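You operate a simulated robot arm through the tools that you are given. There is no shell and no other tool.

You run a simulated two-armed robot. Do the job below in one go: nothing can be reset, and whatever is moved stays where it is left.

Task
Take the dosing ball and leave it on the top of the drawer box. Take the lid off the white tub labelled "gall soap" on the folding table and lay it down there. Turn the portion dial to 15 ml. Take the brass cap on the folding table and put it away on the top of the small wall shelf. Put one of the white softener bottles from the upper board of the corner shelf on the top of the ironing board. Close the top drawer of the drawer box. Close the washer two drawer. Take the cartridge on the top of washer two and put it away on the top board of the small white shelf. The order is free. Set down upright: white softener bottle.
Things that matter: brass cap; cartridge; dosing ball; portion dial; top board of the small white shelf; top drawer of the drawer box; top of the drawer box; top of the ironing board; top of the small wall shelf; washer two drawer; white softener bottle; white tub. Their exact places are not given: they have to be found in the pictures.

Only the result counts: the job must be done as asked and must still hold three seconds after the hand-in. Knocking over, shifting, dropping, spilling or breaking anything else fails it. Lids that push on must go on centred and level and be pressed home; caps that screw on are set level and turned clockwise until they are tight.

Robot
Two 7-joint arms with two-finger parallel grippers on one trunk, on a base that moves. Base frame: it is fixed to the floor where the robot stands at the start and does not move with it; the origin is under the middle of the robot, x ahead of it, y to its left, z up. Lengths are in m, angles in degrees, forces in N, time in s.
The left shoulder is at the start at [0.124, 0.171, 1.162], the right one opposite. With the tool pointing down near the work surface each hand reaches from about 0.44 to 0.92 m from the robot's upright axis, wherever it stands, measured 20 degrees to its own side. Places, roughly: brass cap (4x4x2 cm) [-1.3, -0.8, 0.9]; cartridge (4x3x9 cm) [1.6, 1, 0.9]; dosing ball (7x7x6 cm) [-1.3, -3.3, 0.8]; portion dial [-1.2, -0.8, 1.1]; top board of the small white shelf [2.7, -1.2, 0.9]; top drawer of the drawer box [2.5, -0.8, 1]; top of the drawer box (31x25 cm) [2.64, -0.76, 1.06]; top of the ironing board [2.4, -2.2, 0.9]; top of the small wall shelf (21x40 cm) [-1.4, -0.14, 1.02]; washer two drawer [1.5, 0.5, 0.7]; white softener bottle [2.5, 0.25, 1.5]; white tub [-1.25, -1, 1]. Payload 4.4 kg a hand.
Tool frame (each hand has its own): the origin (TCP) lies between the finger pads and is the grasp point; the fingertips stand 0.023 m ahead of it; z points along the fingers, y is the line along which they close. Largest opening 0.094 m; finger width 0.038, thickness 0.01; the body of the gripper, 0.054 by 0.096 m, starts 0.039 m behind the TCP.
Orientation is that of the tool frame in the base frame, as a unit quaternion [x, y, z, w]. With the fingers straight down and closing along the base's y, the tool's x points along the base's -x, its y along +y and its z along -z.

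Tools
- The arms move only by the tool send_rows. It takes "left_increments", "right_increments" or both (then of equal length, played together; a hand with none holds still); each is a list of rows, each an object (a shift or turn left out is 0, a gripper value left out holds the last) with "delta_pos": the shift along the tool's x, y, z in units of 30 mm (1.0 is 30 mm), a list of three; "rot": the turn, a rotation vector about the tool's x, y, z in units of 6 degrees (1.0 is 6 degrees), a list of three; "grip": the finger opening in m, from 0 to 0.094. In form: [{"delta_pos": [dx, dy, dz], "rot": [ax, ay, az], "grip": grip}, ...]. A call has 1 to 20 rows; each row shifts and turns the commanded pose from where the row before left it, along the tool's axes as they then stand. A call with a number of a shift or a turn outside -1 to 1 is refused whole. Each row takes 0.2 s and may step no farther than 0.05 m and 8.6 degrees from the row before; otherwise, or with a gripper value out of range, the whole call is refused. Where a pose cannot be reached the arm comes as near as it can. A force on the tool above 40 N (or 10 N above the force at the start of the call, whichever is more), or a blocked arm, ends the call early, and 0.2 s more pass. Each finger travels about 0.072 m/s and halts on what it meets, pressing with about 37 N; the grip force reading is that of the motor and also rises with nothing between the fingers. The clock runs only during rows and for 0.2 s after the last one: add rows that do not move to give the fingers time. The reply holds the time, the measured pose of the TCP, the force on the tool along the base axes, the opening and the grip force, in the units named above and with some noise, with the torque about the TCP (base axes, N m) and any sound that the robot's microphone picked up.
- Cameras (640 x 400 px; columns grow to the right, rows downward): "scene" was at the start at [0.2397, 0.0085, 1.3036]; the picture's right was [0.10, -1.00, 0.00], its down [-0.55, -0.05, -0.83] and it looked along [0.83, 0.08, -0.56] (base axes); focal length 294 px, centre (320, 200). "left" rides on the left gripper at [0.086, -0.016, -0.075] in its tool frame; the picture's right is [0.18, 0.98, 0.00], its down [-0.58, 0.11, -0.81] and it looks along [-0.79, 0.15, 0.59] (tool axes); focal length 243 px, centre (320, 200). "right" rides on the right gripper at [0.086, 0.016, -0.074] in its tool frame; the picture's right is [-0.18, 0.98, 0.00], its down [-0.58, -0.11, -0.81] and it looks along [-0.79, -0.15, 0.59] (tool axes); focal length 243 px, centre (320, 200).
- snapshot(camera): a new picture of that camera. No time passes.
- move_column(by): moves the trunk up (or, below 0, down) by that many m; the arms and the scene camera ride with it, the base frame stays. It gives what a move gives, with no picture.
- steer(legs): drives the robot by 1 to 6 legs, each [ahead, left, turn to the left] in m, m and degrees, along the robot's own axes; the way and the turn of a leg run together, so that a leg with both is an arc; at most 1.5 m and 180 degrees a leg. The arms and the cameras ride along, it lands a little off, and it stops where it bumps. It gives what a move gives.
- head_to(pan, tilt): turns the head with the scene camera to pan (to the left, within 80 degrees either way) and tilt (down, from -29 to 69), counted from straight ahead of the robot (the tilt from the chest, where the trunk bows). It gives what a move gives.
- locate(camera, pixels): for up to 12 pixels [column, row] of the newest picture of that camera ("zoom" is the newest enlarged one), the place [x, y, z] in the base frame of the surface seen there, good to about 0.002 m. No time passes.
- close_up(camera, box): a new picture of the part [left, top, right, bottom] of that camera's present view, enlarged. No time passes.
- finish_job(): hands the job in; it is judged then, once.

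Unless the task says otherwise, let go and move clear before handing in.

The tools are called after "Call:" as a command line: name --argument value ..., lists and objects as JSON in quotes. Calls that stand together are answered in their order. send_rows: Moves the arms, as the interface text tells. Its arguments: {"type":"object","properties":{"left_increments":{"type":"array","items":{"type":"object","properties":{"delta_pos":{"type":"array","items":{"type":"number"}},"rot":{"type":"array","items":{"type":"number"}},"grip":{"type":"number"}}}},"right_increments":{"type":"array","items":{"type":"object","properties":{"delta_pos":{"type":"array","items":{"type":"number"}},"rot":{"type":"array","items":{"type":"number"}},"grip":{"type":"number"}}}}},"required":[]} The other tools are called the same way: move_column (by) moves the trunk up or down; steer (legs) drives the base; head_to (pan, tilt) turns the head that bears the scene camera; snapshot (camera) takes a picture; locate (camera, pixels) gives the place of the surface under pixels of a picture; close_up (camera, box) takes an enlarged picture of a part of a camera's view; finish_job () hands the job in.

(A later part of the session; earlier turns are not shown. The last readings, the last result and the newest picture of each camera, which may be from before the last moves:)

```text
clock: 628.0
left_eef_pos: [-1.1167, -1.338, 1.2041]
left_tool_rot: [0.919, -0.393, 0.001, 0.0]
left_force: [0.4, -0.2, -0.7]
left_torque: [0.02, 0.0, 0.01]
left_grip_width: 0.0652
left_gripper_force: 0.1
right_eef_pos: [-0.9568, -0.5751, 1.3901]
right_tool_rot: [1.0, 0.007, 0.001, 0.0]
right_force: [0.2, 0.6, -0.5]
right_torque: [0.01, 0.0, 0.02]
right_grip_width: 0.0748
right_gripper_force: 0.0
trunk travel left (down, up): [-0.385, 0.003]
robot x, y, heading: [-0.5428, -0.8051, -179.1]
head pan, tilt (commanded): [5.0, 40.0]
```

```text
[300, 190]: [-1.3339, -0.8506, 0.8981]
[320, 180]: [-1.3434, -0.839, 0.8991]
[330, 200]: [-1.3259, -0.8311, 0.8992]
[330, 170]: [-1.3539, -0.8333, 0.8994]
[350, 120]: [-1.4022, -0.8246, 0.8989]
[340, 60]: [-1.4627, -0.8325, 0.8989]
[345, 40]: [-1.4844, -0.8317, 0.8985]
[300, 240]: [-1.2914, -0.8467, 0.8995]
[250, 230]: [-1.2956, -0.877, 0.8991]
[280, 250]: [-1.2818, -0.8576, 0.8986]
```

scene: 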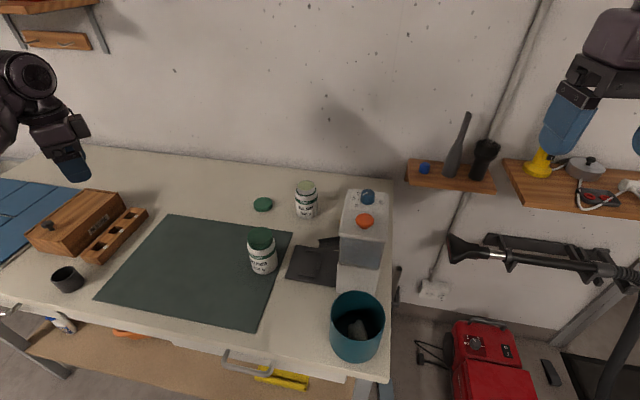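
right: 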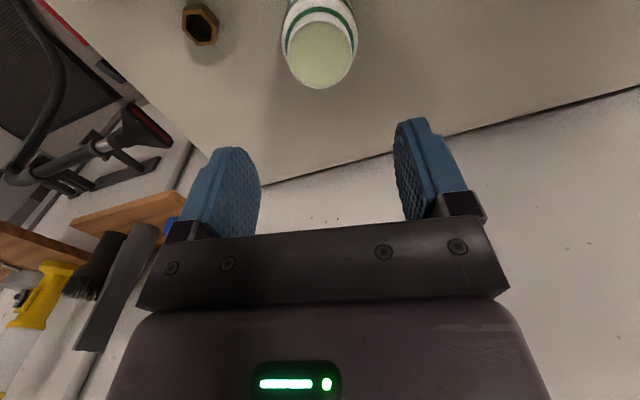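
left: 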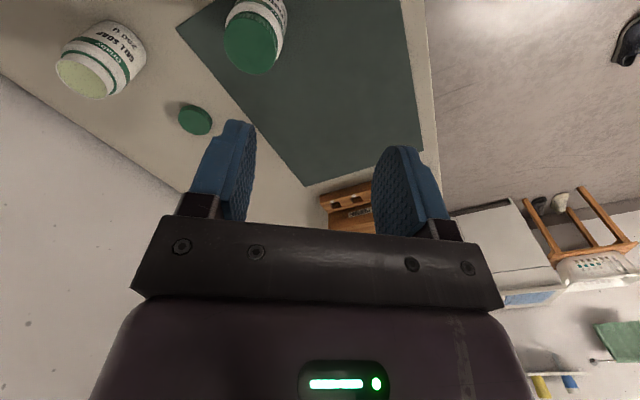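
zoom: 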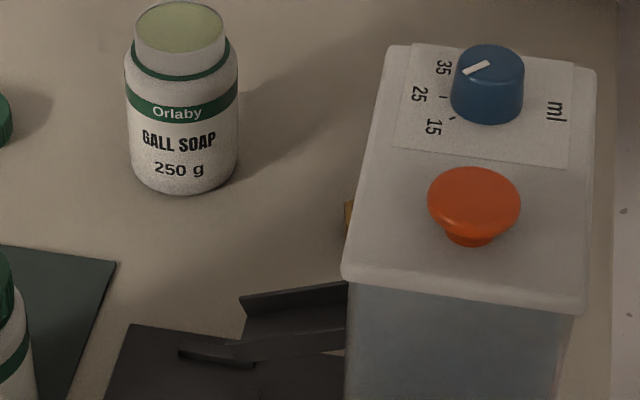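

A bit of brass shows at zoom px (348,215) beside the dispenser lid. I measure the dispenser's outline to keep clear of it.

Call:
locate --camera "zoom" --pixels '[[392, 52], [395, 60], [350, 265], [360, 250], [348, 212], [349, 222], [590, 75], [370, 160], [380, 100], [347, 230]]'

Call:
send_rows --left_increments '[{"delta_pos": [-0.9, -0.2, 0]}, {"delta_pos": [-0.9, -0.2, 0]}, {"delta_pos": [-0.9, -0.2, 0]}, {"delta_pos": [-0.9, -0.2, 0]}, {}]'

Call:
snapshot --camera "left"

```text
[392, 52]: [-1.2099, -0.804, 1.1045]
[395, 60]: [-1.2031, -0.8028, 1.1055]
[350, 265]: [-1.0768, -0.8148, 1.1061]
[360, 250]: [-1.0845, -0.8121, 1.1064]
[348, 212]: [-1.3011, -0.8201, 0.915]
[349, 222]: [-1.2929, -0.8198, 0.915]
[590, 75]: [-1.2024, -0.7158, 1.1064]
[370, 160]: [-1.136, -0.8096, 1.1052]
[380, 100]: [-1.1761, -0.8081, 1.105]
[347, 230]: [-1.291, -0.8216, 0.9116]
```

```text
clock: 629.2
left_eef_pos: [-1.1745, -1.2422, 1.2054]
left_tool_rot: [0.919, -0.393, 0.001, 0.001]
left_force: [-0.7, -0.5, -0.3]
left_torque: [0.04, -0.01, 0.04]
left_grip_width: 0.0651
left_gripper_force: 0.1
right_eef_pos: [-0.9559, -0.5753, 1.3897]
right_tool_rot: [1.0, 0.006, 0.0, -0.001]
right_force: [0.4, -0.8, -0.3]
right_torque: [-0.01, 0.01, 0.01]
right_grip_width: 0.075
right_gripper_force: 0.1
trunk travel left (down, up): [-0.385, 0.003]
robot x, y, heading: [-0.5452, -0.8042, -179.0]
head pan, tilt (commanded): [5.0, 40.0]
```

```text
taken
```

left: 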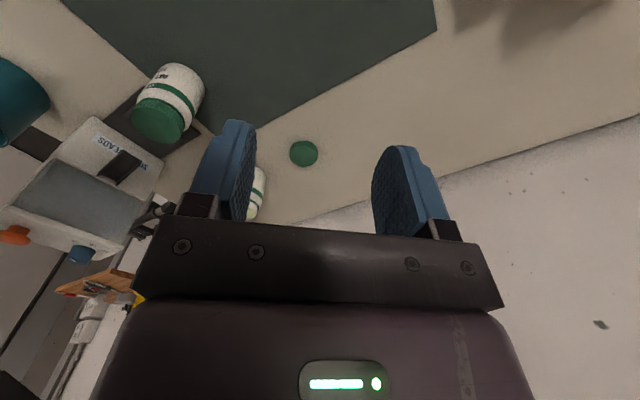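

The cap's centre is near (−1.307,−0.810), top at z≈0.915; the dispenser lid ends at x≈−1.213. The left arm moves freely now, so I bring the hand above the cap.

Call:
send_rows --left_increments '[{"delta_pos": [-0.895, -0.448, 0.1]}, {"delta_pos": [-0.895, -0.448, 0.1]}, {"delta_pos": [-0.895, -0.448, 0.1]}, {"delta_pos": [-0.895, -0.448, 0.1]}, {"delta_pos": [-0.895, -0.448, 0.1]}, {"delta_pos": [-0.895, -0.448, 0.1]}, {"delta_pos": [-0.895, -0.448, 0.1]}, {"delta_pos": [-0.895, -0.448, 0.1]}, {"delta_pos": [-0.895, -0.448, 0.1]}, {"delta_pos": [-0.895, -0.448, 0.1]}, {"delta_pos": [-0.895, -0.448, 0.1]}, {"delta_pos": [-0.895, -0.448, 0.1]}, {}]'

Call:
snapshot --camera "left"

Call:
snapshot --camera "scene"

```text
clock: 632.0
left_eef_pos: [-1.2832, -0.8994, 1.1666]
left_tool_rot: [0.919, -0.394, -0.001, 0.0]
left_force: [1.0, 0.4, -0.9]
left_torque: [0.02, -0.01, 0.02]
left_grip_width: 0.0653
left_gripper_force: 0.1
right_eef_pos: [-0.9569, -0.575, 1.391]
right_tool_rot: [1.0, 0.007, 0.001, -0.001]
right_force: [-0.5, 0.3, 0.1]
right_torque: [0.01, 0.0, -0.01]
right_grip_width: 0.075
right_gripper_force: 0.0
trunk travel left (down, up): [-0.385, 0.003]
robot x, y, heading: [-0.5381, -0.8003, -179.0]
head pan, tilt (commanded): [5.0, 40.0]
```

```text
taken
```

left: 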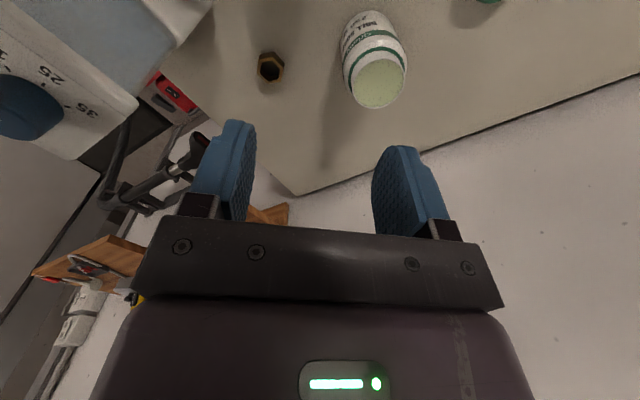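

```text
taken
```

scene: 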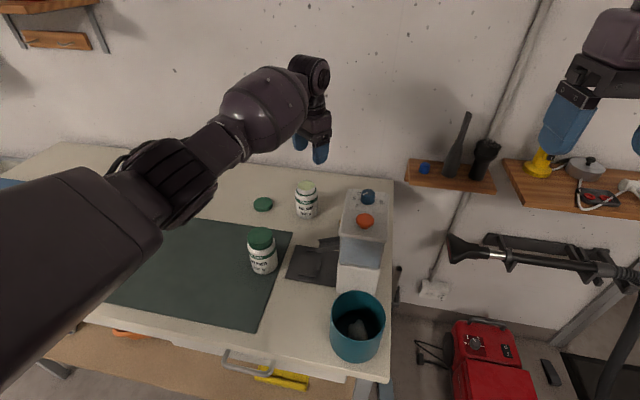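

The left camera sees the cap at px (270,67) and the arm is well clear of everything. I measure the cap exactly.

Call:
close_up --camera "left" --box '[230, 35, 310, 100]'

Call:
locate --camera "zoom" --pixels '[[265, 150], [375, 160], [320, 110], [330, 240], [270, 220], [380, 230], [320, 180], [290, 125], [360, 130], [300, 245], [355, 245]]'

```text
6.15 times, centred on (270, 68) of left
```

zoom: 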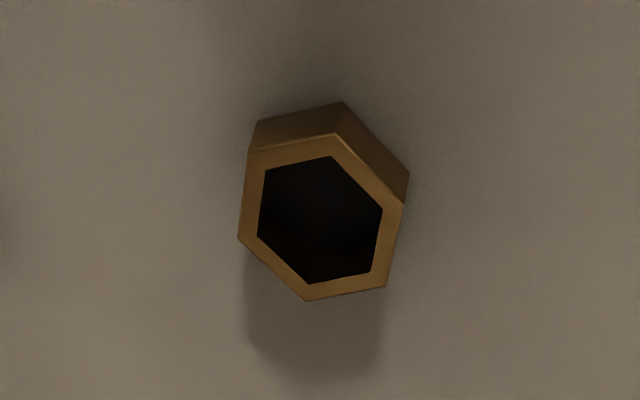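

```text
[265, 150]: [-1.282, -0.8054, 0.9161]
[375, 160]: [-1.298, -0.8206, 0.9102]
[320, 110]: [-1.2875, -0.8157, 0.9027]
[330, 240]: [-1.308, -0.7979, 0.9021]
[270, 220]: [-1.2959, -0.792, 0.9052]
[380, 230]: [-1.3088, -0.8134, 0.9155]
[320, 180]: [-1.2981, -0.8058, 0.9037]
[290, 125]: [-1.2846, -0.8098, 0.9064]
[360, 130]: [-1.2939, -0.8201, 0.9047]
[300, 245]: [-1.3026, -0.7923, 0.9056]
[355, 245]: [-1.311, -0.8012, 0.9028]
```

The cap's centre comes out at (−1.2995,−0.8046), with two flats facing my fingers. I shift over it and lower most of the way, then check.

Call:
send_rows --left_increments '[{"delta_pos": [-0.885, -0.596, 0]}, {"delta_pos": [-0.885, -0.596, 0]}, {"delta_pos": [-0.885, -0.596, 0]}, {"delta_pos": [0, 0, 0.9]}, {"delta_pos": [0, 0, 0.9]}, {"delta_pos": [0, 0, 0.9]}, {"delta_pos": [0, 0, 0.9]}, {"delta_pos": [0, 0, 0.9]}, {"delta_pos": [0, 0, 0.9]}, {}]'

Call:
snapshot --camera "left"

Call:
close_up --camera "scene" --box '[200, 100, 400, 260]'

```text
clock: 633.9
left_eef_pos: [-1.2702, -0.8209, 1.0296]
left_tool_rot: [0.92, -0.393, -0.01, 0.002]
left_force: [0.3, -1.5, -0.6]
left_torque: [0.0, 0.03, 0.02]
left_grip_width: 0.0651
left_gripper_force: 0.0
left hand out of reach, approached as far as the arm can: row 3, 5, 6, 7, 8, 9
right_eef_pos: [-0.9574, -0.575, 1.3892]
right_tool_rot: [1.0, 0.007, 0.001, -0.001]
right_force: [0.9, -0.3, 0.5]
right_torque: [0.05, 0.02, -0.01]
right_grip_width: 0.075
right_gripper_force: 0.0
trunk travel left (down, up): [-0.385, 0.003]
robot x, y, heading: [-0.5411, -0.8023, -179.1]
head pan, tilt (commanded): [5.0, 40.0]
stopped in row 9 (left hand): the force on the tool passed its limit at 99 N (the readings are from after the stop); the commanded pose is now the measured one
```

```text
taken
```

left: 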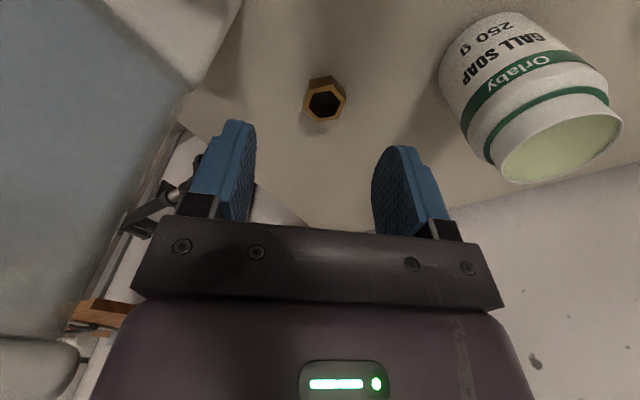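

```text
2.50 times, centred on (300, 180) of scene
```

zoom: 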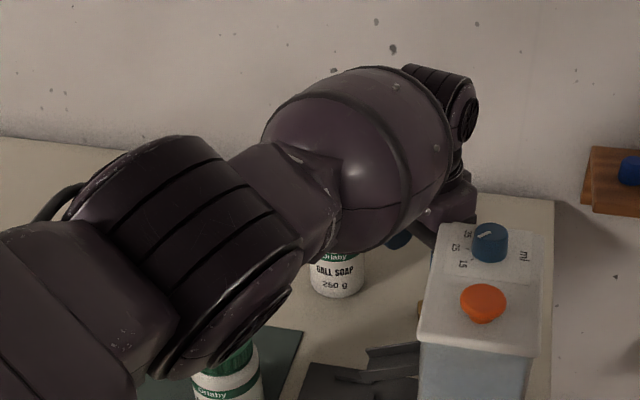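

The arm ran short of reach while lowering, slid toward me and the tool met something with a 99 N peak. I lift the hand straight up and then check whether anything was moved.

Call:
send_rows --left_increments '[{"delta_pos": [-0.1, 0, -0.3]}, {"delta_pos": [-0.1, 0, -0.8]}, {"delta_pos": [0, 0, -0.8]}, {"delta_pos": [0, 0, -0.8]}, {}]'

Call:
close_up --camera "scene" --box '[286, 180, 382, 260]'

Call:
locate --camera "zoom" --pixels '[[392, 52], [395, 60], [350, 265], [360, 250], [590, 75], [370, 160], [380, 100], [560, 290], [580, 280]]'

Call:
snapshot --camera "scene"

```text
clock: 635.1
left_eef_pos: [-1.273, -0.8141, 1.1098]
left_tool_rot: [0.919, -0.394, -0.009, 0.002]
left_force: [0.4, 0.4, -0.2]
left_torque: [0.0, 0.01, 0.04]
left_grip_width: 0.0649
left_gripper_force: 0.1
right_eef_pos: [-0.9577, -0.5736, 1.3897]
right_tool_rot: [1.0, 0.007, 0.001, -0.001]
right_force: [-0.7, -0.9, 0.1]
right_torque: [0.01, -0.02, 0.0]
right_grip_width: 0.0751
right_gripper_force: 0.2
trunk travel left (down, up): [-0.385, 0.003]
robot x, y, heading: [-0.5439, -0.8023, -179.1]
head pan, tilt (commanded): [5.0, 40.0]
```

```text
5.00 times, centred on (334, 220) of scene
```

zoom: 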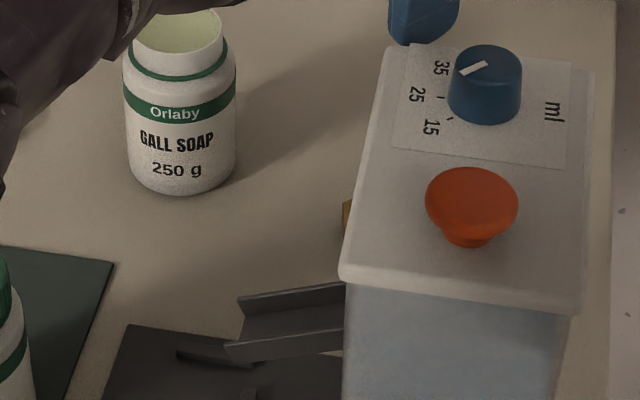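

```text
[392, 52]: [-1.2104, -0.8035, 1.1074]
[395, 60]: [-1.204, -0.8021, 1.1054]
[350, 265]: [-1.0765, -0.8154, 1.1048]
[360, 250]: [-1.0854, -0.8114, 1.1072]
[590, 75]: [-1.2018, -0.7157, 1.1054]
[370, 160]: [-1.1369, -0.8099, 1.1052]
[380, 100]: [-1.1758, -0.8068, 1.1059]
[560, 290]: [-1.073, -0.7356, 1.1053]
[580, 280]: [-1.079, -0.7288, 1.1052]
```

```text
taken
```

scene: 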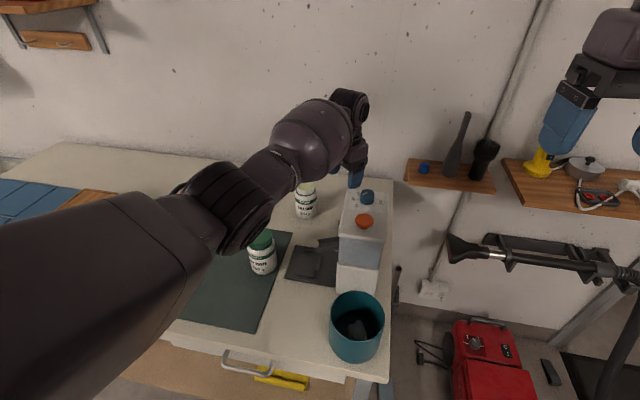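

Nothing moved: the dispenser's corners read the same within 1 mm and the tub is in place. The target is slightly too far across my body for the left arm, so I will shift the base a little north and nearer. First I check where elbow and forearm are.

Call:
locate --camera "scene" --pixels '[[230, 190], [235, 235], [255, 215], [290, 170], [270, 180], [320, 140], [355, 120], [200, 200]]'

Call:
send_rows --left_increments '[{"delta_pos": [0.5, 0.3, -0.5]}, {"delta_pos": [0.8, 0.4, -0.2]}, {"delta_pos": [0.8, 0.4, 0]}, {"delta_pos": [0.8, 0.4, 0]}, {}]'

```text
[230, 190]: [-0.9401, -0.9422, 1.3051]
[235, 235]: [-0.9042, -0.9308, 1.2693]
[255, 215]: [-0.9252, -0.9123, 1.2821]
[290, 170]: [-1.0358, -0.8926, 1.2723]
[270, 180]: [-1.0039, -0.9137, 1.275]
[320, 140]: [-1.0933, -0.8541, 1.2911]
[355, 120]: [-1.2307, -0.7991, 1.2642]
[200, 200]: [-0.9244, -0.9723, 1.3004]
```

```text
clock: 636.3
left_eef_pos: [-1.2435, -0.9088, 1.1286]
left_tool_rot: [0.92, -0.393, -0.009, 0.001]
left_force: [-0.7, -0.2, 0.1]
left_torque: [-0.01, 0.01, 0.0]
left_grip_width: 0.0652
left_gripper_force: 0.0
right_eef_pos: [-0.9574, -0.5715, 1.39]
right_tool_rot: [1.0, 0.007, 0.001, -0.001]
right_force: [-0.5, 0.2, 0.0]
right_torque: [-0.01, -0.02, 0.03]
right_grip_width: 0.0751
right_gripper_force: 0.0
trunk travel left (down, up): [-0.385, 0.003]
robot x, y, heading: [-0.5415, -0.8035, -179.1]
head pan, tilt (commanded): [5.0, 40.0]
```

The forearm now runs straight over the dispenser's corner, which is too tight. I will instead stand further south and turn the robot toward north-west, so that the left forearm comes to the cap from the south. First I pull the left hand in.

Call:
send_rows --left_increments '[{"delta_pos": [0.989, -0.066, -0.2]}, {"delta_pos": [0.989, -0.066, -0.2]}, {"delta_pos": [0.989, -0.066, -0.2]}, {"delta_pos": [0.989, -0.066, -0.2]}, {"delta_pos": [0.989, -0.066, -0.2]}, {"delta_pos": [0.989, -0.066, -0.2]}, {"delta_pos": [0.989, -0.066, -0.2]}, {"delta_pos": [0.989, -0.066, 0]}, {"delta_pos": [0.989, -0.066, 0]}, {"delta_pos": [0.989, -0.066, 0]}, {"delta_pos": [0.989, -0.066, 0]}, {"delta_pos": [0.989, -0.066, 0]}, {}]'

Call:
steer --legs '[[-0.03, 0.35, -0.9], [0, 0, -44]]'

Call:
head_to --pan 10 --tilt 40

Call:
snapshot --camera "scene"

```text
clock: 639.1
left_eef_pos: [-0.9841, -1.1511, 1.1647]
left_tool_rot: [0.919, -0.394, -0.01, 0.002]
left_force: [0.3, -0.6, 0.4]
left_torque: [-0.01, 0.01, 0.03]
left_grip_width: 0.0651
left_gripper_force: 0.2
right_eef_pos: [-0.957, -0.5724, 1.3895]
right_tool_rot: [1.0, 0.007, 0.001, -0.001]
right_force: [-0.3, -0.1, 0.2]
right_torque: [0.0, -0.03, -0.01]
right_grip_width: 0.0751
right_gripper_force: 0.1
trunk travel left (down, up): [-0.385, 0.003]
robot x, y, heading: [-0.5401, -0.8046, -179.0]
head pan, tilt (commanded): [5.0, 40.0]
```

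```text
clock: 644.8
left_eef_pos: [-1.0682, -1.0935, 1.1651]
left_tool_rot: [-0.701, 0.713, 0.01, 0.002]
left_force: [1.0, -0.1, -0.6]
left_torque: [-0.02, 0.01, -0.02]
left_grip_width: 0.0652
left_gripper_force: 0.1
right_eef_pos: [-0.6421, -0.6985, 1.3902]
right_tool_rot: [0.928, -0.373, 0.0, -0.001]
right_force: [0.4, -0.1, 1.1]
right_torque: [0.0, 0.0, -0.01]
right_grip_width: 0.075
right_gripper_force: 0.1
trunk travel left (down, up): [-0.385, 0.003]
robot x, y, heading: [-0.5114, -1.1523, 136.3]
head pan, tilt (commanded): [5.0, 40.0]
```

```text
clock: 645.4
left_eef_pos: [-1.0675, -1.0916, 1.164]
left_tool_rot: [-0.702, 0.713, 0.009, 0.002]
left_force: [0.2, -0.1, -0.2]
left_torque: [0.04, -0.01, -0.03]
left_grip_width: 0.0653
left_gripper_force: 0.0
right_eef_pos: [-0.6447, -0.6977, 1.389]
right_tool_rot: [0.928, -0.374, 0.001, 0.0]
right_force: [0.1, -0.5, -0.3]
right_torque: [0.03, -0.02, 0.02]
right_grip_width: 0.0752
right_gripper_force: 0.0
trunk travel left (down, up): [-0.385, 0.003]
robot x, y, heading: [-0.5063, -1.1508, 136.2]
head pan, tilt (commanded): [10.0, 40.0]
```

```text
taken
```

scene: 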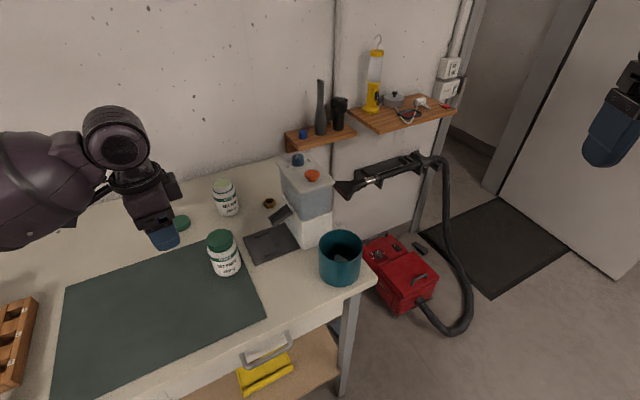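

This stance gives a clear view: cap at px (270,203). I turn the left hand to the plain yaw (camera toward south-east), raise it, and lower the trunk for reach.

Call:
send_rows --left_increments '[{"delta_pos": [0, 0, -0.8], "rot": [0, 0, -1]}, {"delta_pos": [0, 0, -0.8], "rot": [0, 0, -1]}, {"delta_pos": [0, 0, -0.8], "rot": [0, 0, -1]}, {"rot": [0, 0, -1]}, {"rot": [0, 0, -1]}, {"rot": [0, 0, -1]}, {"rot": [0, 0, -1]}, {}]'

Call:
move_column --by -0.12

Call:
snapshot --camera "scene"

Call:
close_up --camera "scene" --box '[220, 150, 340, 250]'

```text
clock: 647.2
left_eef_pos: [-1.0661, -1.0938, 1.2366]
left_tool_rot: [0.911, -0.413, -0.008, -0.005]
left_force: [0.8, 0.3, -0.2]
left_torque: [-0.02, 0.03, 0.0]
left_grip_width: 0.0648
left_gripper_force: 0.0
right_eef_pos: [-0.6436, -0.6984, 1.3897]
right_tool_rot: [0.928, -0.373, 0.001, -0.001]
right_force: [-0.3, 0.7, -0.3]
right_torque: [0.02, -0.01, -0.01]
right_grip_width: 0.0751
right_gripper_force: 0.0
trunk travel left (down, up): [-0.385, 0.003]
robot x, y, heading: [-0.5115, -1.156, 136.4]
head pan, tilt (commanded): [10.0, 40.0]
```

```text
clock: 648.7
left_eef_pos: [-1.0661, -1.0937, 1.118]
left_tool_rot: [0.91, -0.414, -0.008, -0.004]
left_force: [-0.3, 0.8, 1.3]
left_torque: [-0.01, 0.01, 0.01]
left_grip_width: 0.065
left_gripper_force: 0.1
right_eef_pos: [-0.6441, -0.6998, 1.2705]
right_tool_rot: [0.928, -0.373, 0.0, -0.001]
right_force: [0.1, 0.3, -0.4]
right_torque: [0.02, -0.01, 0.0]
right_grip_width: 0.0753
right_gripper_force: 0.0
trunk travel left (down, up): [-0.265, 0.123]
robot x, y, heading: [-0.5121, -1.1507, 136.2]
head pan, tilt (commanded): [10.0, 40.0]
```

```text
taken
```

scene: 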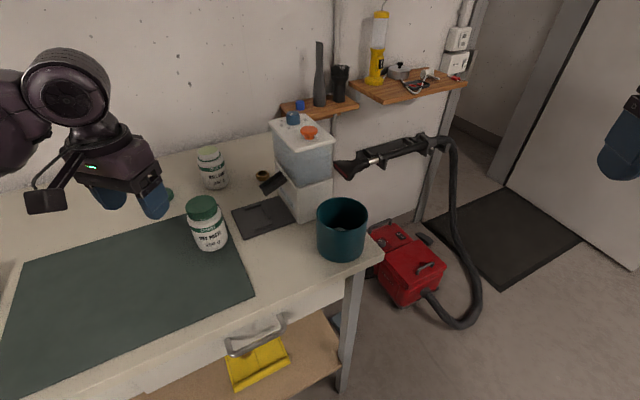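

```text
4.00 times, centred on (280, 200) of scene
```

zoom: 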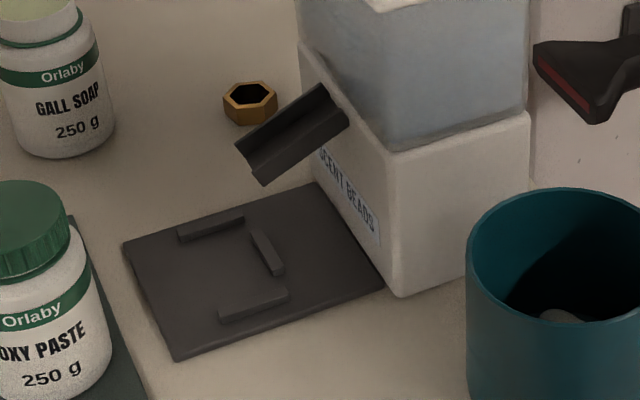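

The hand's way to the cap leads over the front tub with 8 cm to spare. I move it above the cap.

Call:
send_rows --left_increments '[{"delta_pos": [-0.952, -0.036, 0]}, {"delta_pos": [-0.952, -0.036, 0]}, {"delta_pos": [-0.952, -0.036, 0]}, {"delta_pos": [-0.952, -0.036, 0]}, {"delta_pos": [-0.952, -0.036, 0]}, {"delta_pos": [-0.952, -0.036, 0]}, {"delta_pos": [-0.952, -0.036, 0]}, {"delta_pos": [-0.952, -0.036, 0]}, {"delta_pos": [-0.952, -0.036, 0]}, {"delta_pos": [-0.952, -0.036, 0]}, {"delta_pos": [-0.952, -0.036, 0]}, {"delta_pos": [-0.952, -0.036, 0]}, {}]'

Call:
snapshot --camera "scene"

Call:
snapshot --camera "left"

```text
clock: 651.5
left_eef_pos: [-1.2824, -0.8266, 1.1209]
left_tool_rot: [0.91, -0.414, -0.009, -0.005]
left_force: [0.1, 0.3, 0.2]
left_torque: [-0.03, -0.01, -0.01]
left_grip_width: 0.0646
left_gripper_force: 0.0
right_eef_pos: [-0.6438, -0.699, 1.2699]
right_tool_rot: [0.928, -0.373, 0.0, -0.001]
right_force: [-0.4, 0.5, 0.2]
right_torque: [0.01, 0.01, 0.01]
right_grip_width: 0.0749
right_gripper_force: 0.0
trunk travel left (down, up): [-0.265, 0.123]
robot x, y, heading: [-0.5106, -1.1548, 136.5]
head pan, tilt (commanded): [10.0, 40.0]
```

```text
taken
```

scene: 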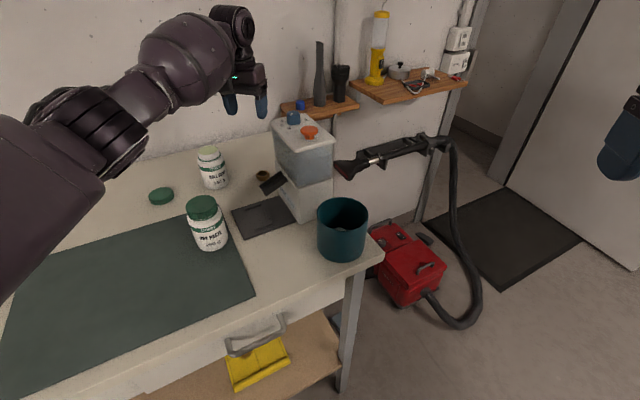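

```text
taken
```

left: 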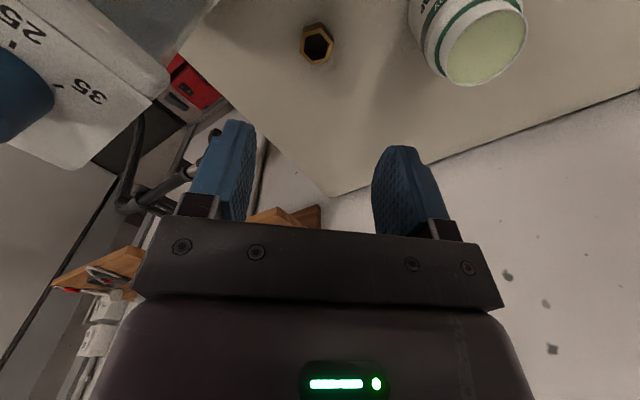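

No complaint this time, and the forearm comes in from the south, clear of dispenser and tubs. I measure the cap again from this camera.

Call:
close_up --camera "left" --box '[277, 10, 357, 75]'

Call:
locate --camera "zoom" --pixels '[[236, 170], [400, 235], [330, 137], [390, 160], [240, 240], [300, 300], [400, 200], [250, 155], [370, 285]]'

```text
6.15 times, centred on (317, 42) of left
```

zoom: 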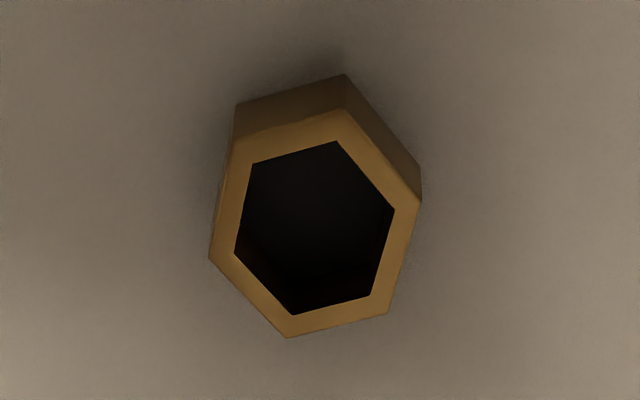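

```text
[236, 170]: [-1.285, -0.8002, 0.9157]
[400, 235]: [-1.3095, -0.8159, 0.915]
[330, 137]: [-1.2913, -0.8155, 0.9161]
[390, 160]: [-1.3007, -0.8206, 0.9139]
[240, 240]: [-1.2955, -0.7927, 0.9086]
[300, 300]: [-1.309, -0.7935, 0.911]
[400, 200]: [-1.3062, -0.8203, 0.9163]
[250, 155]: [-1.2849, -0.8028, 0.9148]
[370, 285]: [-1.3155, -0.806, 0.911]
```

The cap's centre is confirmed at (−1.2995,−0.805). I shift 2.7 cm and lower in stages, checking for any slide.

Call:
send_rows --left_increments '[{"delta_pos": [-0.91, -0.04, 0]}, {"delta_pos": [0, 0, 0.8]}, {"delta_pos": [0, 0, 0.8]}, {"delta_pos": [0, 0, 0.8]}, {"delta_pos": [0, 0, 0.8]}, {}]'

Call:
snapshot --camera "left"

Call:
snapshot --camera "scene"

```text
clock: 652.9
left_eef_pos: [-1.3007, -0.8061, 1.0295]
left_tool_rot: [0.91, -0.414, -0.008, -0.004]
left_force: [0.2, -1.0, -0.3]
left_torque: [0.04, 0.02, 0.04]
left_grip_width: 0.0651
left_gripper_force: 0.0
left hand out of reach, approached as far as the arm can: row 5
right_eef_pos: [-0.6458, -0.6994, 1.2711]
right_tool_rot: [0.928, -0.373, 0.001, -0.001]
right_force: [-0.1, -0.7, 0.1]
right_torque: [0.01, 0.0, 0.0]
right_grip_width: 0.075
right_gripper_force: 0.0
trunk travel left (down, up): [-0.265, 0.123]
robot x, y, heading: [-0.509, -1.1526, 136.1]
head pan, tilt (commanded): [10.0, 40.0]
```

```text
taken
```

left: 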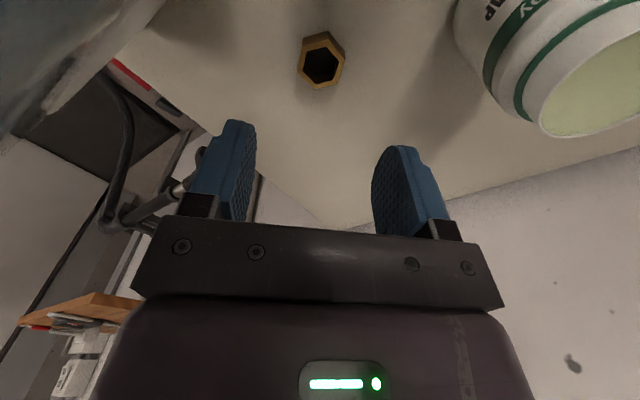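

```text
taken
```

scene: 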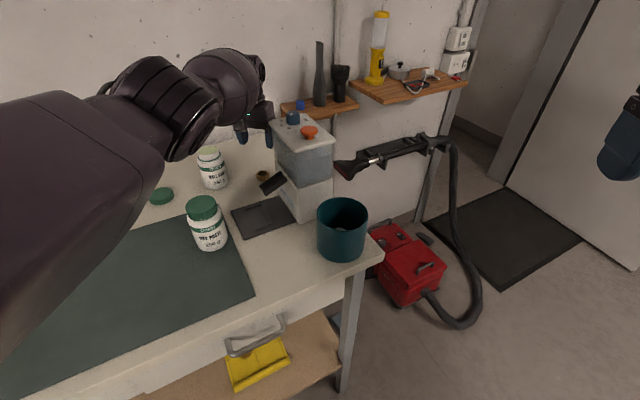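

The arm again refuses to go lower at z≈1.03. I look where the elbow is now.

Call:
locate --camera "scene" --pixels '[[165, 90], [180, 140], [130, 90], [210, 80], [235, 100], [100, 150], [50, 200], [255, 75]]'

Call:
send_rows --left_increments '[{"delta_pos": [0, 0, 0.3]}, {"delta_pos": [0, 0, 0.3]}, {}]'

```text
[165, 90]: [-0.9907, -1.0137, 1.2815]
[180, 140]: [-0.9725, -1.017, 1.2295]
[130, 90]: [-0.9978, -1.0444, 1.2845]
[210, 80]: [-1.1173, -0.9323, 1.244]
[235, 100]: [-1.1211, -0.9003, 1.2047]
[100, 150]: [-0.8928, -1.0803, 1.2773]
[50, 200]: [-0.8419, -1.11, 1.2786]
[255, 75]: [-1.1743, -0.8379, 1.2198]
```

```text
clock: 653.7
left_eef_pos: [-1.2977, -0.806, 1.0121]
left_tool_rot: [0.91, -0.414, -0.009, -0.005]
left_force: [-0.2, -0.3, -0.4]
left_torque: [0.04, 0.0, 0.0]
left_grip_width: 0.0651
left_gripper_force: 0.1
right_eef_pos: [-0.6434, -0.6985, 1.2707]
right_tool_rot: [0.928, -0.373, 0.001, -0.001]
right_force: [0.5, -0.3, 0.2]
right_torque: [-0.02, 0.02, -0.01]
right_grip_width: 0.075
right_gripper_force: 0.1
trunk travel left (down, up): [-0.265, 0.123]
robot x, y, heading: [-0.5089, -1.1543, 136.2]
head pan, tilt (commanded): [10.0, 40.0]
```

Small steps do work; the arm is simply almost straight. I need to be ~5 cm nearer, so I draw the hand back a little, ease the base ahead, and try again.

Call:
send_rows --left_increments '[{"delta_pos": [0.9, 0, -0.5]}, {"delta_pos": [0.9, 0, -0.5]}, {}]'

Call:
steer --legs '[[0.06, 0, 0]]'

Call:
snapshot --camera "left"

```text
clock: 654.5
left_eef_pos: [-1.2643, -0.8497, 1.0378]
left_tool_rot: [0.911, -0.413, -0.005, -0.005]
left_force: [-0.2, -0.1, 0.1]
left_torque: [0.04, -0.03, -0.01]
left_grip_width: 0.0652
left_gripper_force: 0.0
right_eef_pos: [-0.6453, -0.6972, 1.2696]
right_tool_rot: [0.928, -0.373, 0.001, 0.0]
right_force: [0.1, 0.1, -0.6]
right_torque: [-0.01, -0.01, 0.0]
right_grip_width: 0.0749
right_gripper_force: 0.0
trunk travel left (down, up): [-0.265, 0.123]
robot x, y, heading: [-0.5109, -1.1509, 136.3]
head pan, tilt (commanded): [10.0, 40.0]
```

```text
clock: 655.5
left_eef_pos: [-1.3043, -0.8057, 1.037]
left_tool_rot: [0.91, -0.415, -0.007, -0.004]
left_force: [-0.1, 0.7, 0.2]
left_torque: [0.02, 0.0, 0.01]
left_grip_width: 0.065
left_gripper_force: 0.0
right_eef_pos: [-0.6885, -0.6567, 1.2695]
right_tool_rot: [0.927, -0.374, 0.0, -0.001]
right_force: [-0.5, 0.8, 0.0]
right_torque: [-0.03, 0.01, 0.01]
right_grip_width: 0.0747
right_gripper_force: 0.1
trunk travel left (down, up): [-0.265, 0.123]
robot x, y, heading: [-0.5525, -1.1125, 136.1]
head pan, tilt (commanded): [10.0, 40.0]
```

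```text
taken
```

left: 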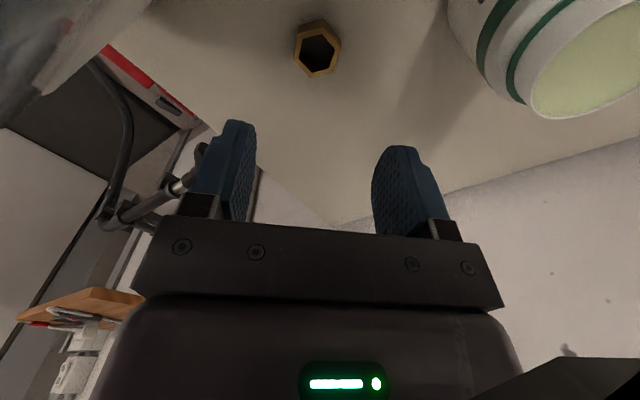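

No bump, and the hand is right over the cap. I correct by 5 mm and lower in small steps.

Call:
send_rows --left_increments '[{"delta_pos": [0.09, -0.13, 0]}, {"delta_pos": [0, 0, 0.5]}, {"delta_pos": [0, 0, 0.5]}, {"delta_pos": [0, 0, 0.5]}, {"delta_pos": [0, 0, 0.5]}, {"delta_pos": [0, 0, 0.5]}, {}]'

Call:
snapshot --camera "left"

Call:
snapshot --camera "scene"

```text
clock: 657.1
left_eef_pos: [-1.3012, -0.8064, 0.9644]
left_tool_rot: [0.91, -0.414, -0.009, -0.004]
left_force: [-0.2, 0.1, 0.1]
left_torque: [0.0, 0.06, -0.04]
left_grip_width: 0.065
left_gripper_force: 0.1
right_eef_pos: [-0.6875, -0.6579, 1.2695]
right_tool_rot: [0.928, -0.373, 0.0, -0.001]
right_force: [0.3, 0.4, -0.5]
right_torque: [0.0, -0.02, 0.02]
right_grip_width: 0.0748
right_gripper_force: 0.0
trunk travel left (down, up): [-0.265, 0.123]
robot x, y, heading: [-0.5527, -1.1115, 136.1]
head pan, tilt (commanded): [10.0, 40.0]
```

```text
taken
```

left: 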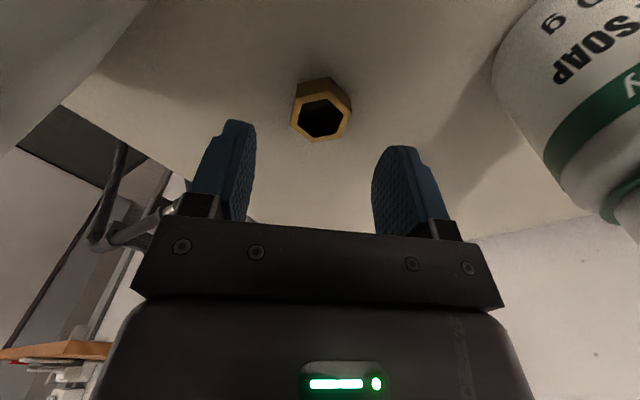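

```text
taken
```

scene: 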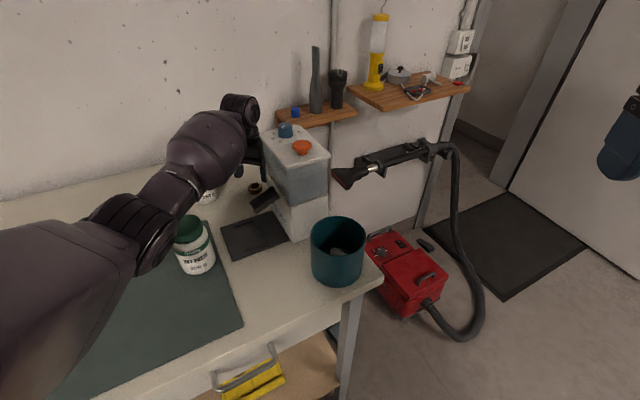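

All clear so far at z≈0.964. I check the elbow's clearance to the front tub before the last 4 cm.

Call:
locate --camera "scene" --pixels '[[150, 262], [165, 245], [130, 200], [188, 228], [195, 180], [215, 150], [165, 225], [178, 205]]'

Call:
close_up --camera "scene" --box '[100, 80, 300, 290]'

```text
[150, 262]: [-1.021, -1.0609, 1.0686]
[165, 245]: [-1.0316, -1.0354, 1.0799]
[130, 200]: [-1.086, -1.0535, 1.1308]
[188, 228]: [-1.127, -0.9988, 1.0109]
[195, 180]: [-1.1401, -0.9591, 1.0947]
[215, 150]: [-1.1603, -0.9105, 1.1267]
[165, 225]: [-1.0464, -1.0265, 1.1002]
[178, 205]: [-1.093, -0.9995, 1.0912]
```

```text
1.90 times, centred on (200, 185) of scene
```

zoom: 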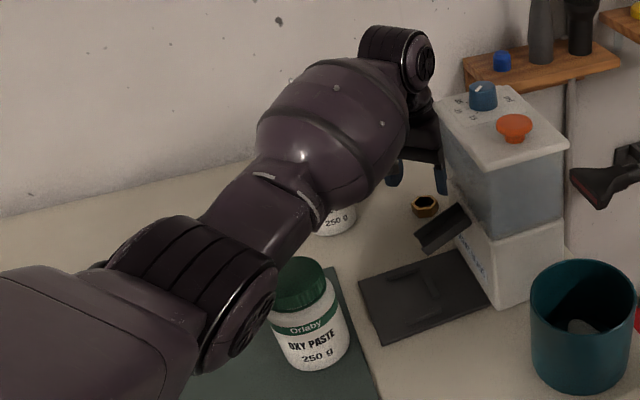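

The arm's underside stays ≥5 cm above the front tub. I lower the last 4 cm around the cap.

Call:
send_rows --left_increments '[{"delta_pos": [0, 0, 0.45]}, {"delta_pos": [0, 0, 0.45]}, {"delta_pos": [0, 0, 0.4]}, {}]'

Call:
snapshot --camera "left"

```text
clock: 658.1
left_eef_pos: [-1.3019, -0.8057, 0.9239]
left_tool_rot: [0.91, -0.415, -0.008, -0.005]
left_force: [0.1, -0.6, 0.4]
left_torque: [0.01, 0.01, 0.01]
left_grip_width: 0.0652
left_gripper_force: 0.1
right_eef_pos: [-0.6866, -0.6584, 1.2708]
right_tool_rot: [0.928, -0.373, 0.001, 0.0]
right_force: [-0.9, 0.4, -0.2]
right_torque: [-0.02, 0.06, -0.03]
right_grip_width: 0.075
right_gripper_force: 0.1
trunk travel left (down, up): [-0.265, 0.123]
robot x, y, heading: [-0.5524, -1.1107, 136.3]
head pan, tilt (commanded): [10.0, 40.0]
```

```text
taken
```

left: 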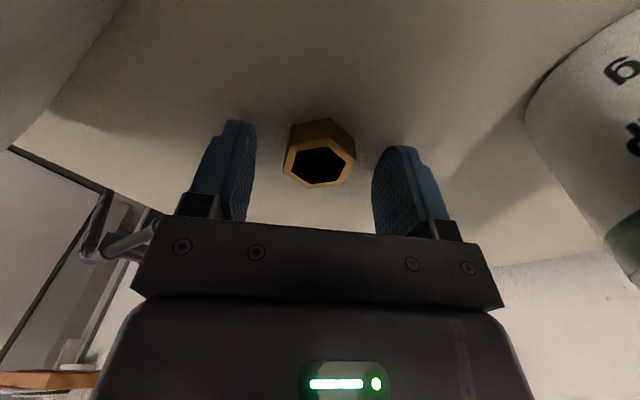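

The cap stands between the fingertips. I close on it.

Call:
send_rows --left_increments '[{"grip": 0.05}, {"grip": 0.04}, {"grip": 0.03}, {"grip": 0.02}, {}, {}]'

Call:
snapshot --camera "left"

```text
clock: 659.5
left_eef_pos: [-1.3021, -0.8058, 0.9257]
left_tool_rot: [0.909, -0.416, -0.008, -0.005]
left_force: [0.6, 0.2, 0.1]
left_torque: [0.02, 0.0, 0.05]
left_grip_width: 0.0362
left_gripper_force: 36.7
right_eef_pos: [-0.6865, -0.6554, 1.2708]
right_tool_rot: [0.928, -0.374, 0.002, 0.0]
right_force: [0.6, -0.7, 0.5]
right_torque: [-0.04, 0.01, 0.02]
right_grip_width: 0.0752
right_gripper_force: 0.1
trunk travel left (down, up): [-0.265, 0.123]
robot x, y, heading: [-0.5514, -1.1114, 136.3]
head pan, tilt (commanded): [10.0, 40.0]
```

```text
taken
```

left: 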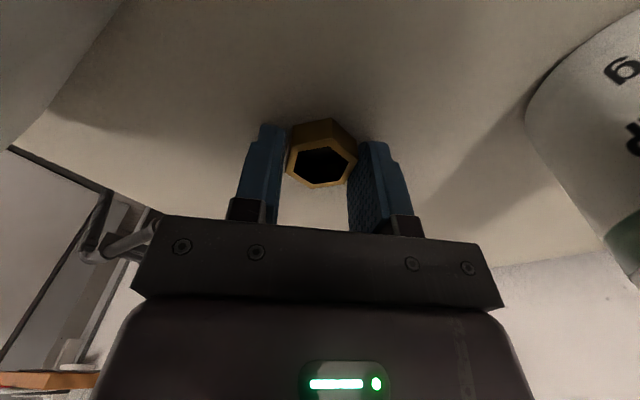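

The cap is held (36 mm). I lift it straight up, then draw it back toward me.

Call:
send_rows --left_increments '[{"delta_pos": [0, 0, -0.4]}, {"delta_pos": [0, 0, -0.8]}, {"delta_pos": [0, 0, -0.8]}, {"delta_pos": [0, 0, -0.8]}, {"delta_pos": [0, 0, -0.8]}, {"delta_pos": [0, 0, -0.8]}, {"delta_pos": [0, 0, -0.8]}, {"delta_pos": [0, 0, -0.8]}, {}]'

Call:
snapshot --camera "left"

Call:
snapshot --camera "scene"

```text
clock: 661.5
left_eef_pos: [-1.2985, -0.8063, 1.1039]
left_tool_rot: [0.91, -0.414, -0.007, -0.005]
left_force: [-0.4, -0.2, 0.1]
left_torque: [-0.01, -0.01, -0.01]
left_grip_width: 0.036
left_gripper_force: 37.6
right_eef_pos: [-0.6873, -0.6574, 1.2692]
right_tool_rot: [0.928, -0.374, 0.001, 0.0]
right_force: [-0.6, -0.1, -0.5]
right_torque: [0.01, 0.0, -0.01]
right_grip_width: 0.0752
right_gripper_force: 0.0
trunk travel left (down, up): [-0.265, 0.123]
robot x, y, heading: [-0.5535, -1.1111, 136.3]
head pan, tilt (commanded): [10.0, 40.0]
```

```text
taken
```

left: 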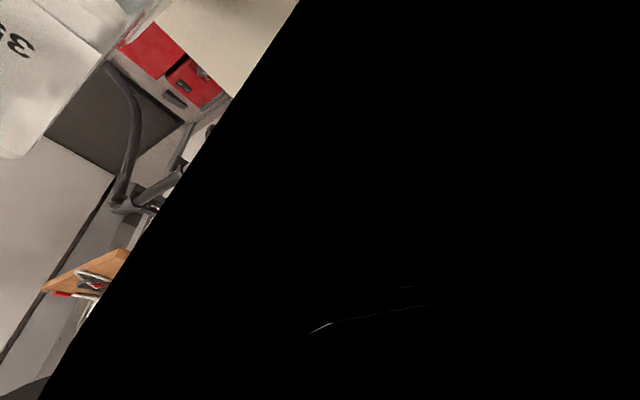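

```text
taken
```

scene: 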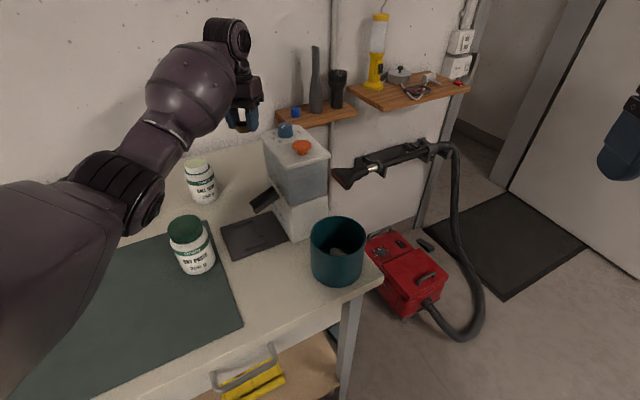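

The left camera is covered by my own forearm here. I check in the scene view that the cap is in the fingers.

Call:
close_up --camera "scene" --box '[200, 60, 300, 220]'

Call:
close_up --camera "scene" --box '[330, 40, 480, 120]'

Call:
locate --camera "zoom" --pixels '[[90, 200], [200, 230], [260, 260], [330, 255], [300, 240], [420, 230], [480, 180], [150, 215], [540, 190], [250, 235]]'

```text
2.50 times, centred on (250, 140) of scene
```

zoom: 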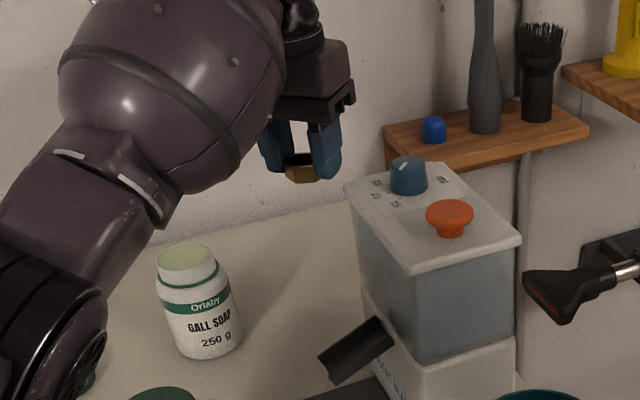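

```text
4.27 times, centred on (405, 80) of scene
```

zoom: 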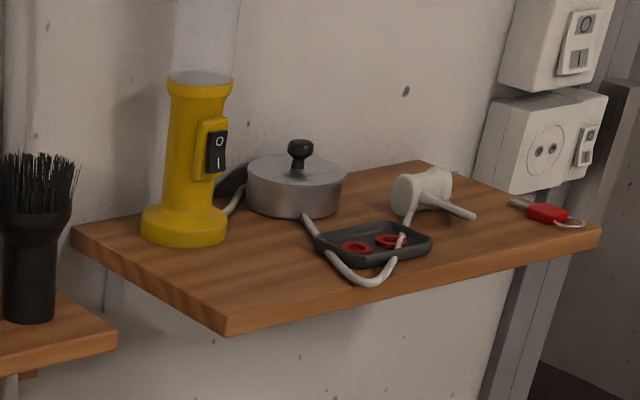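

```text
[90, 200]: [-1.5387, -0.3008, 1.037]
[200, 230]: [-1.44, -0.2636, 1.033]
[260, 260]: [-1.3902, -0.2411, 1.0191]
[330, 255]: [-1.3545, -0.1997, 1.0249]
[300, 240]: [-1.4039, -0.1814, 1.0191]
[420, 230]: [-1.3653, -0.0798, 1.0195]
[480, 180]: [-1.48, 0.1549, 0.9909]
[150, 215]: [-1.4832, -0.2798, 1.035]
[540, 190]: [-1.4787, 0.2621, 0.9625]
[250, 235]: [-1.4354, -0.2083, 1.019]
```

The cap is in the fingers (zoom px 300,165), and on the target shelf (top z≈1.019) the front-left part before the lantern is free. I pull the hand in and locate the vacuum cleaner on the floor before driving there.

Call:
send_rows --left_increments '[{"delta_pos": [1, 0, -0.3]}, {"delta_pos": [1, 0, -0.3]}, {"delta_pos": [1, 0, -0.3]}, {"delta_pos": [1, 0, -0.3]}, {"delta_pos": [1, 0, -0.3]}, {"delta_pos": [1, 0, 0]}, {"delta_pos": [1, 0, 0]}, {"delta_pos": [1, 0, 0]}, {"delta_pos": [1, 0, 0]}, {"delta_pos": [1, 0, 0]}, {}]'

Call:
snapshot --camera "scene"

Call:
locate --camera "scene" --pixels '[[400, 310], [370, 250], [430, 300], [445, 285], [420, 250], [460, 335], [480, 300], [380, 290], [375, 240], [340, 330], [435, 310]]'

```text
clock: 663.9
left_eef_pos: [-1.1023, -1.0321, 1.1417]
left_tool_rot: [0.91, -0.415, -0.008, -0.004]
left_force: [-0.5, 0.1, -0.6]
left_torque: [-0.01, -0.02, -0.01]
left_grip_width: 0.0357
left_gripper_force: 37.2
right_eef_pos: [-0.6872, -0.6569, 1.2699]
right_tool_rot: [0.928, -0.374, 0.002, -0.001]
right_force: [-1.0, -0.5, -0.8]
right_torque: [-0.03, 0.02, -0.02]
right_grip_width: 0.075
right_gripper_force: 0.0
trunk travel left (down, up): [-0.265, 0.123]
robot x, y, heading: [-0.5564, -1.1108, 136.5]
head pan, tilt (commanded): [10.0, 40.0]
```

```text
taken
```

scene: 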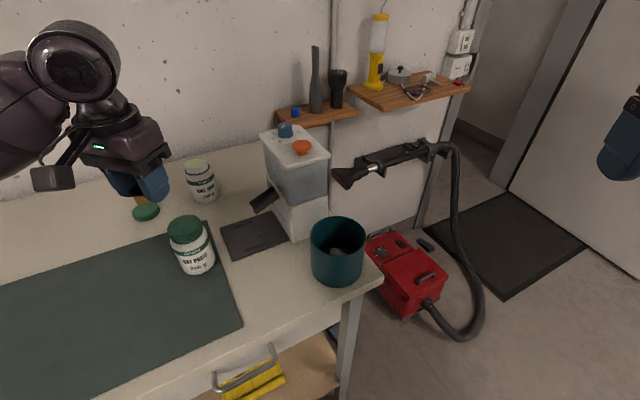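

```text
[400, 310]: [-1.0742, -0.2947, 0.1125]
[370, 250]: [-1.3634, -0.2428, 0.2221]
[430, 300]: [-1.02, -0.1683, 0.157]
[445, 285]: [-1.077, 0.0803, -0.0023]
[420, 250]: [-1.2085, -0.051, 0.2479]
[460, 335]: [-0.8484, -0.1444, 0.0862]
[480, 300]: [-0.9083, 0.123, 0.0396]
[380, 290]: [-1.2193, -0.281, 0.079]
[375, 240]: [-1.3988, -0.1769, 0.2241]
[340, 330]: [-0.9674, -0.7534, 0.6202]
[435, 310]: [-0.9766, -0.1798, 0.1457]
```

The vacuum lies at x −1.37…−1.02 with its hose reaching x≈−0.82, so I can stand at about (−0.53,−0.47) facing north-west. I drive there around the table's corner.

Call:
steer --legs '[[-0.116, -0.11, 0], [0.4406, -0.4643, 0]]'

Call:
steer --legs '[[0.09, 0.085, 10.5]]'

Call:
head_to --pan 10 --tilt 30

Call:
snapshot --camera "scene"

```text
clock: 669.6
left_eef_pos: [-0.9494, -0.389, 1.142]
left_tool_rot: [0.909, -0.418, -0.009, -0.005]
left_force: [-0.2, 0.1, -0.8]
left_torque: [-0.02, 0.0, -0.01]
left_grip_width: 0.0356
left_gripper_force: 36.8
right_eef_pos: [-0.5308, -0.0178, 1.2704]
right_tool_rot: [0.926, -0.376, 0.001, -0.001]
right_force: [-0.3, 0.4, 0.4]
right_torque: [-0.01, -0.02, -0.02]
right_grip_width: 0.0748
right_gripper_force: 0.0
trunk travel left (down, up): [-0.265, 0.123]
robot x, y, heading: [-0.3978, -0.4737, 135.5]
head pan, tilt (commanded): [10.0, 40.0]
```

```text
clock: 671.0
left_eef_pos: [-1.0798, -0.5006, 1.1414]
left_tool_rot: [0.942, -0.334, -0.008, -0.004]
left_force: [0.1, 0.1, -0.1]
left_torque: [0.01, -0.02, -0.02]
left_grip_width: 0.0355
left_gripper_force: 36.9
right_eef_pos: [-0.7364, -0.0609, 1.2699]
right_tool_rot: [0.956, -0.292, 0.0, -0.001]
right_force: [-0.2, 0.1, -0.3]
right_torque: [-0.02, -0.04, -0.02]
right_grip_width: 0.075
right_gripper_force: 0.2
trunk travel left (down, up): [-0.265, 0.123]
robot x, y, heading: [-0.5259, -0.4841, 146.4]
head pan, tilt (commanded): [10.0, 40.0]
```

```text
clock: 671.8
left_eef_pos: [-1.0792, -0.5012, 1.1422]
left_tool_rot: [0.943, -0.333, -0.008, -0.004]
left_force: [0.4, 0.9, -0.3]
left_torque: [-0.01, 0.02, -0.01]
left_grip_width: 0.0358
left_gripper_force: 36.9
right_eef_pos: [-0.735, -0.0588, 1.2705]
right_tool_rot: [0.957, -0.292, 0.001, 0.0]
right_force: [0.1, 0.1, -0.6]
right_torque: [-0.02, -0.04, 0.01]
right_grip_width: 0.0751
right_gripper_force: 0.1
trunk travel left (down, up): [-0.265, 0.123]
robot x, y, heading: [-0.5242, -0.4862, 146.3]
head pan, tilt (commanded): [10.0, 30.0]
```

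```text
taken
```

scene: 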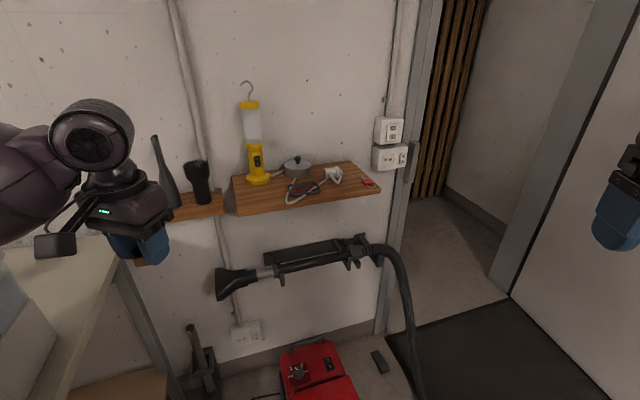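

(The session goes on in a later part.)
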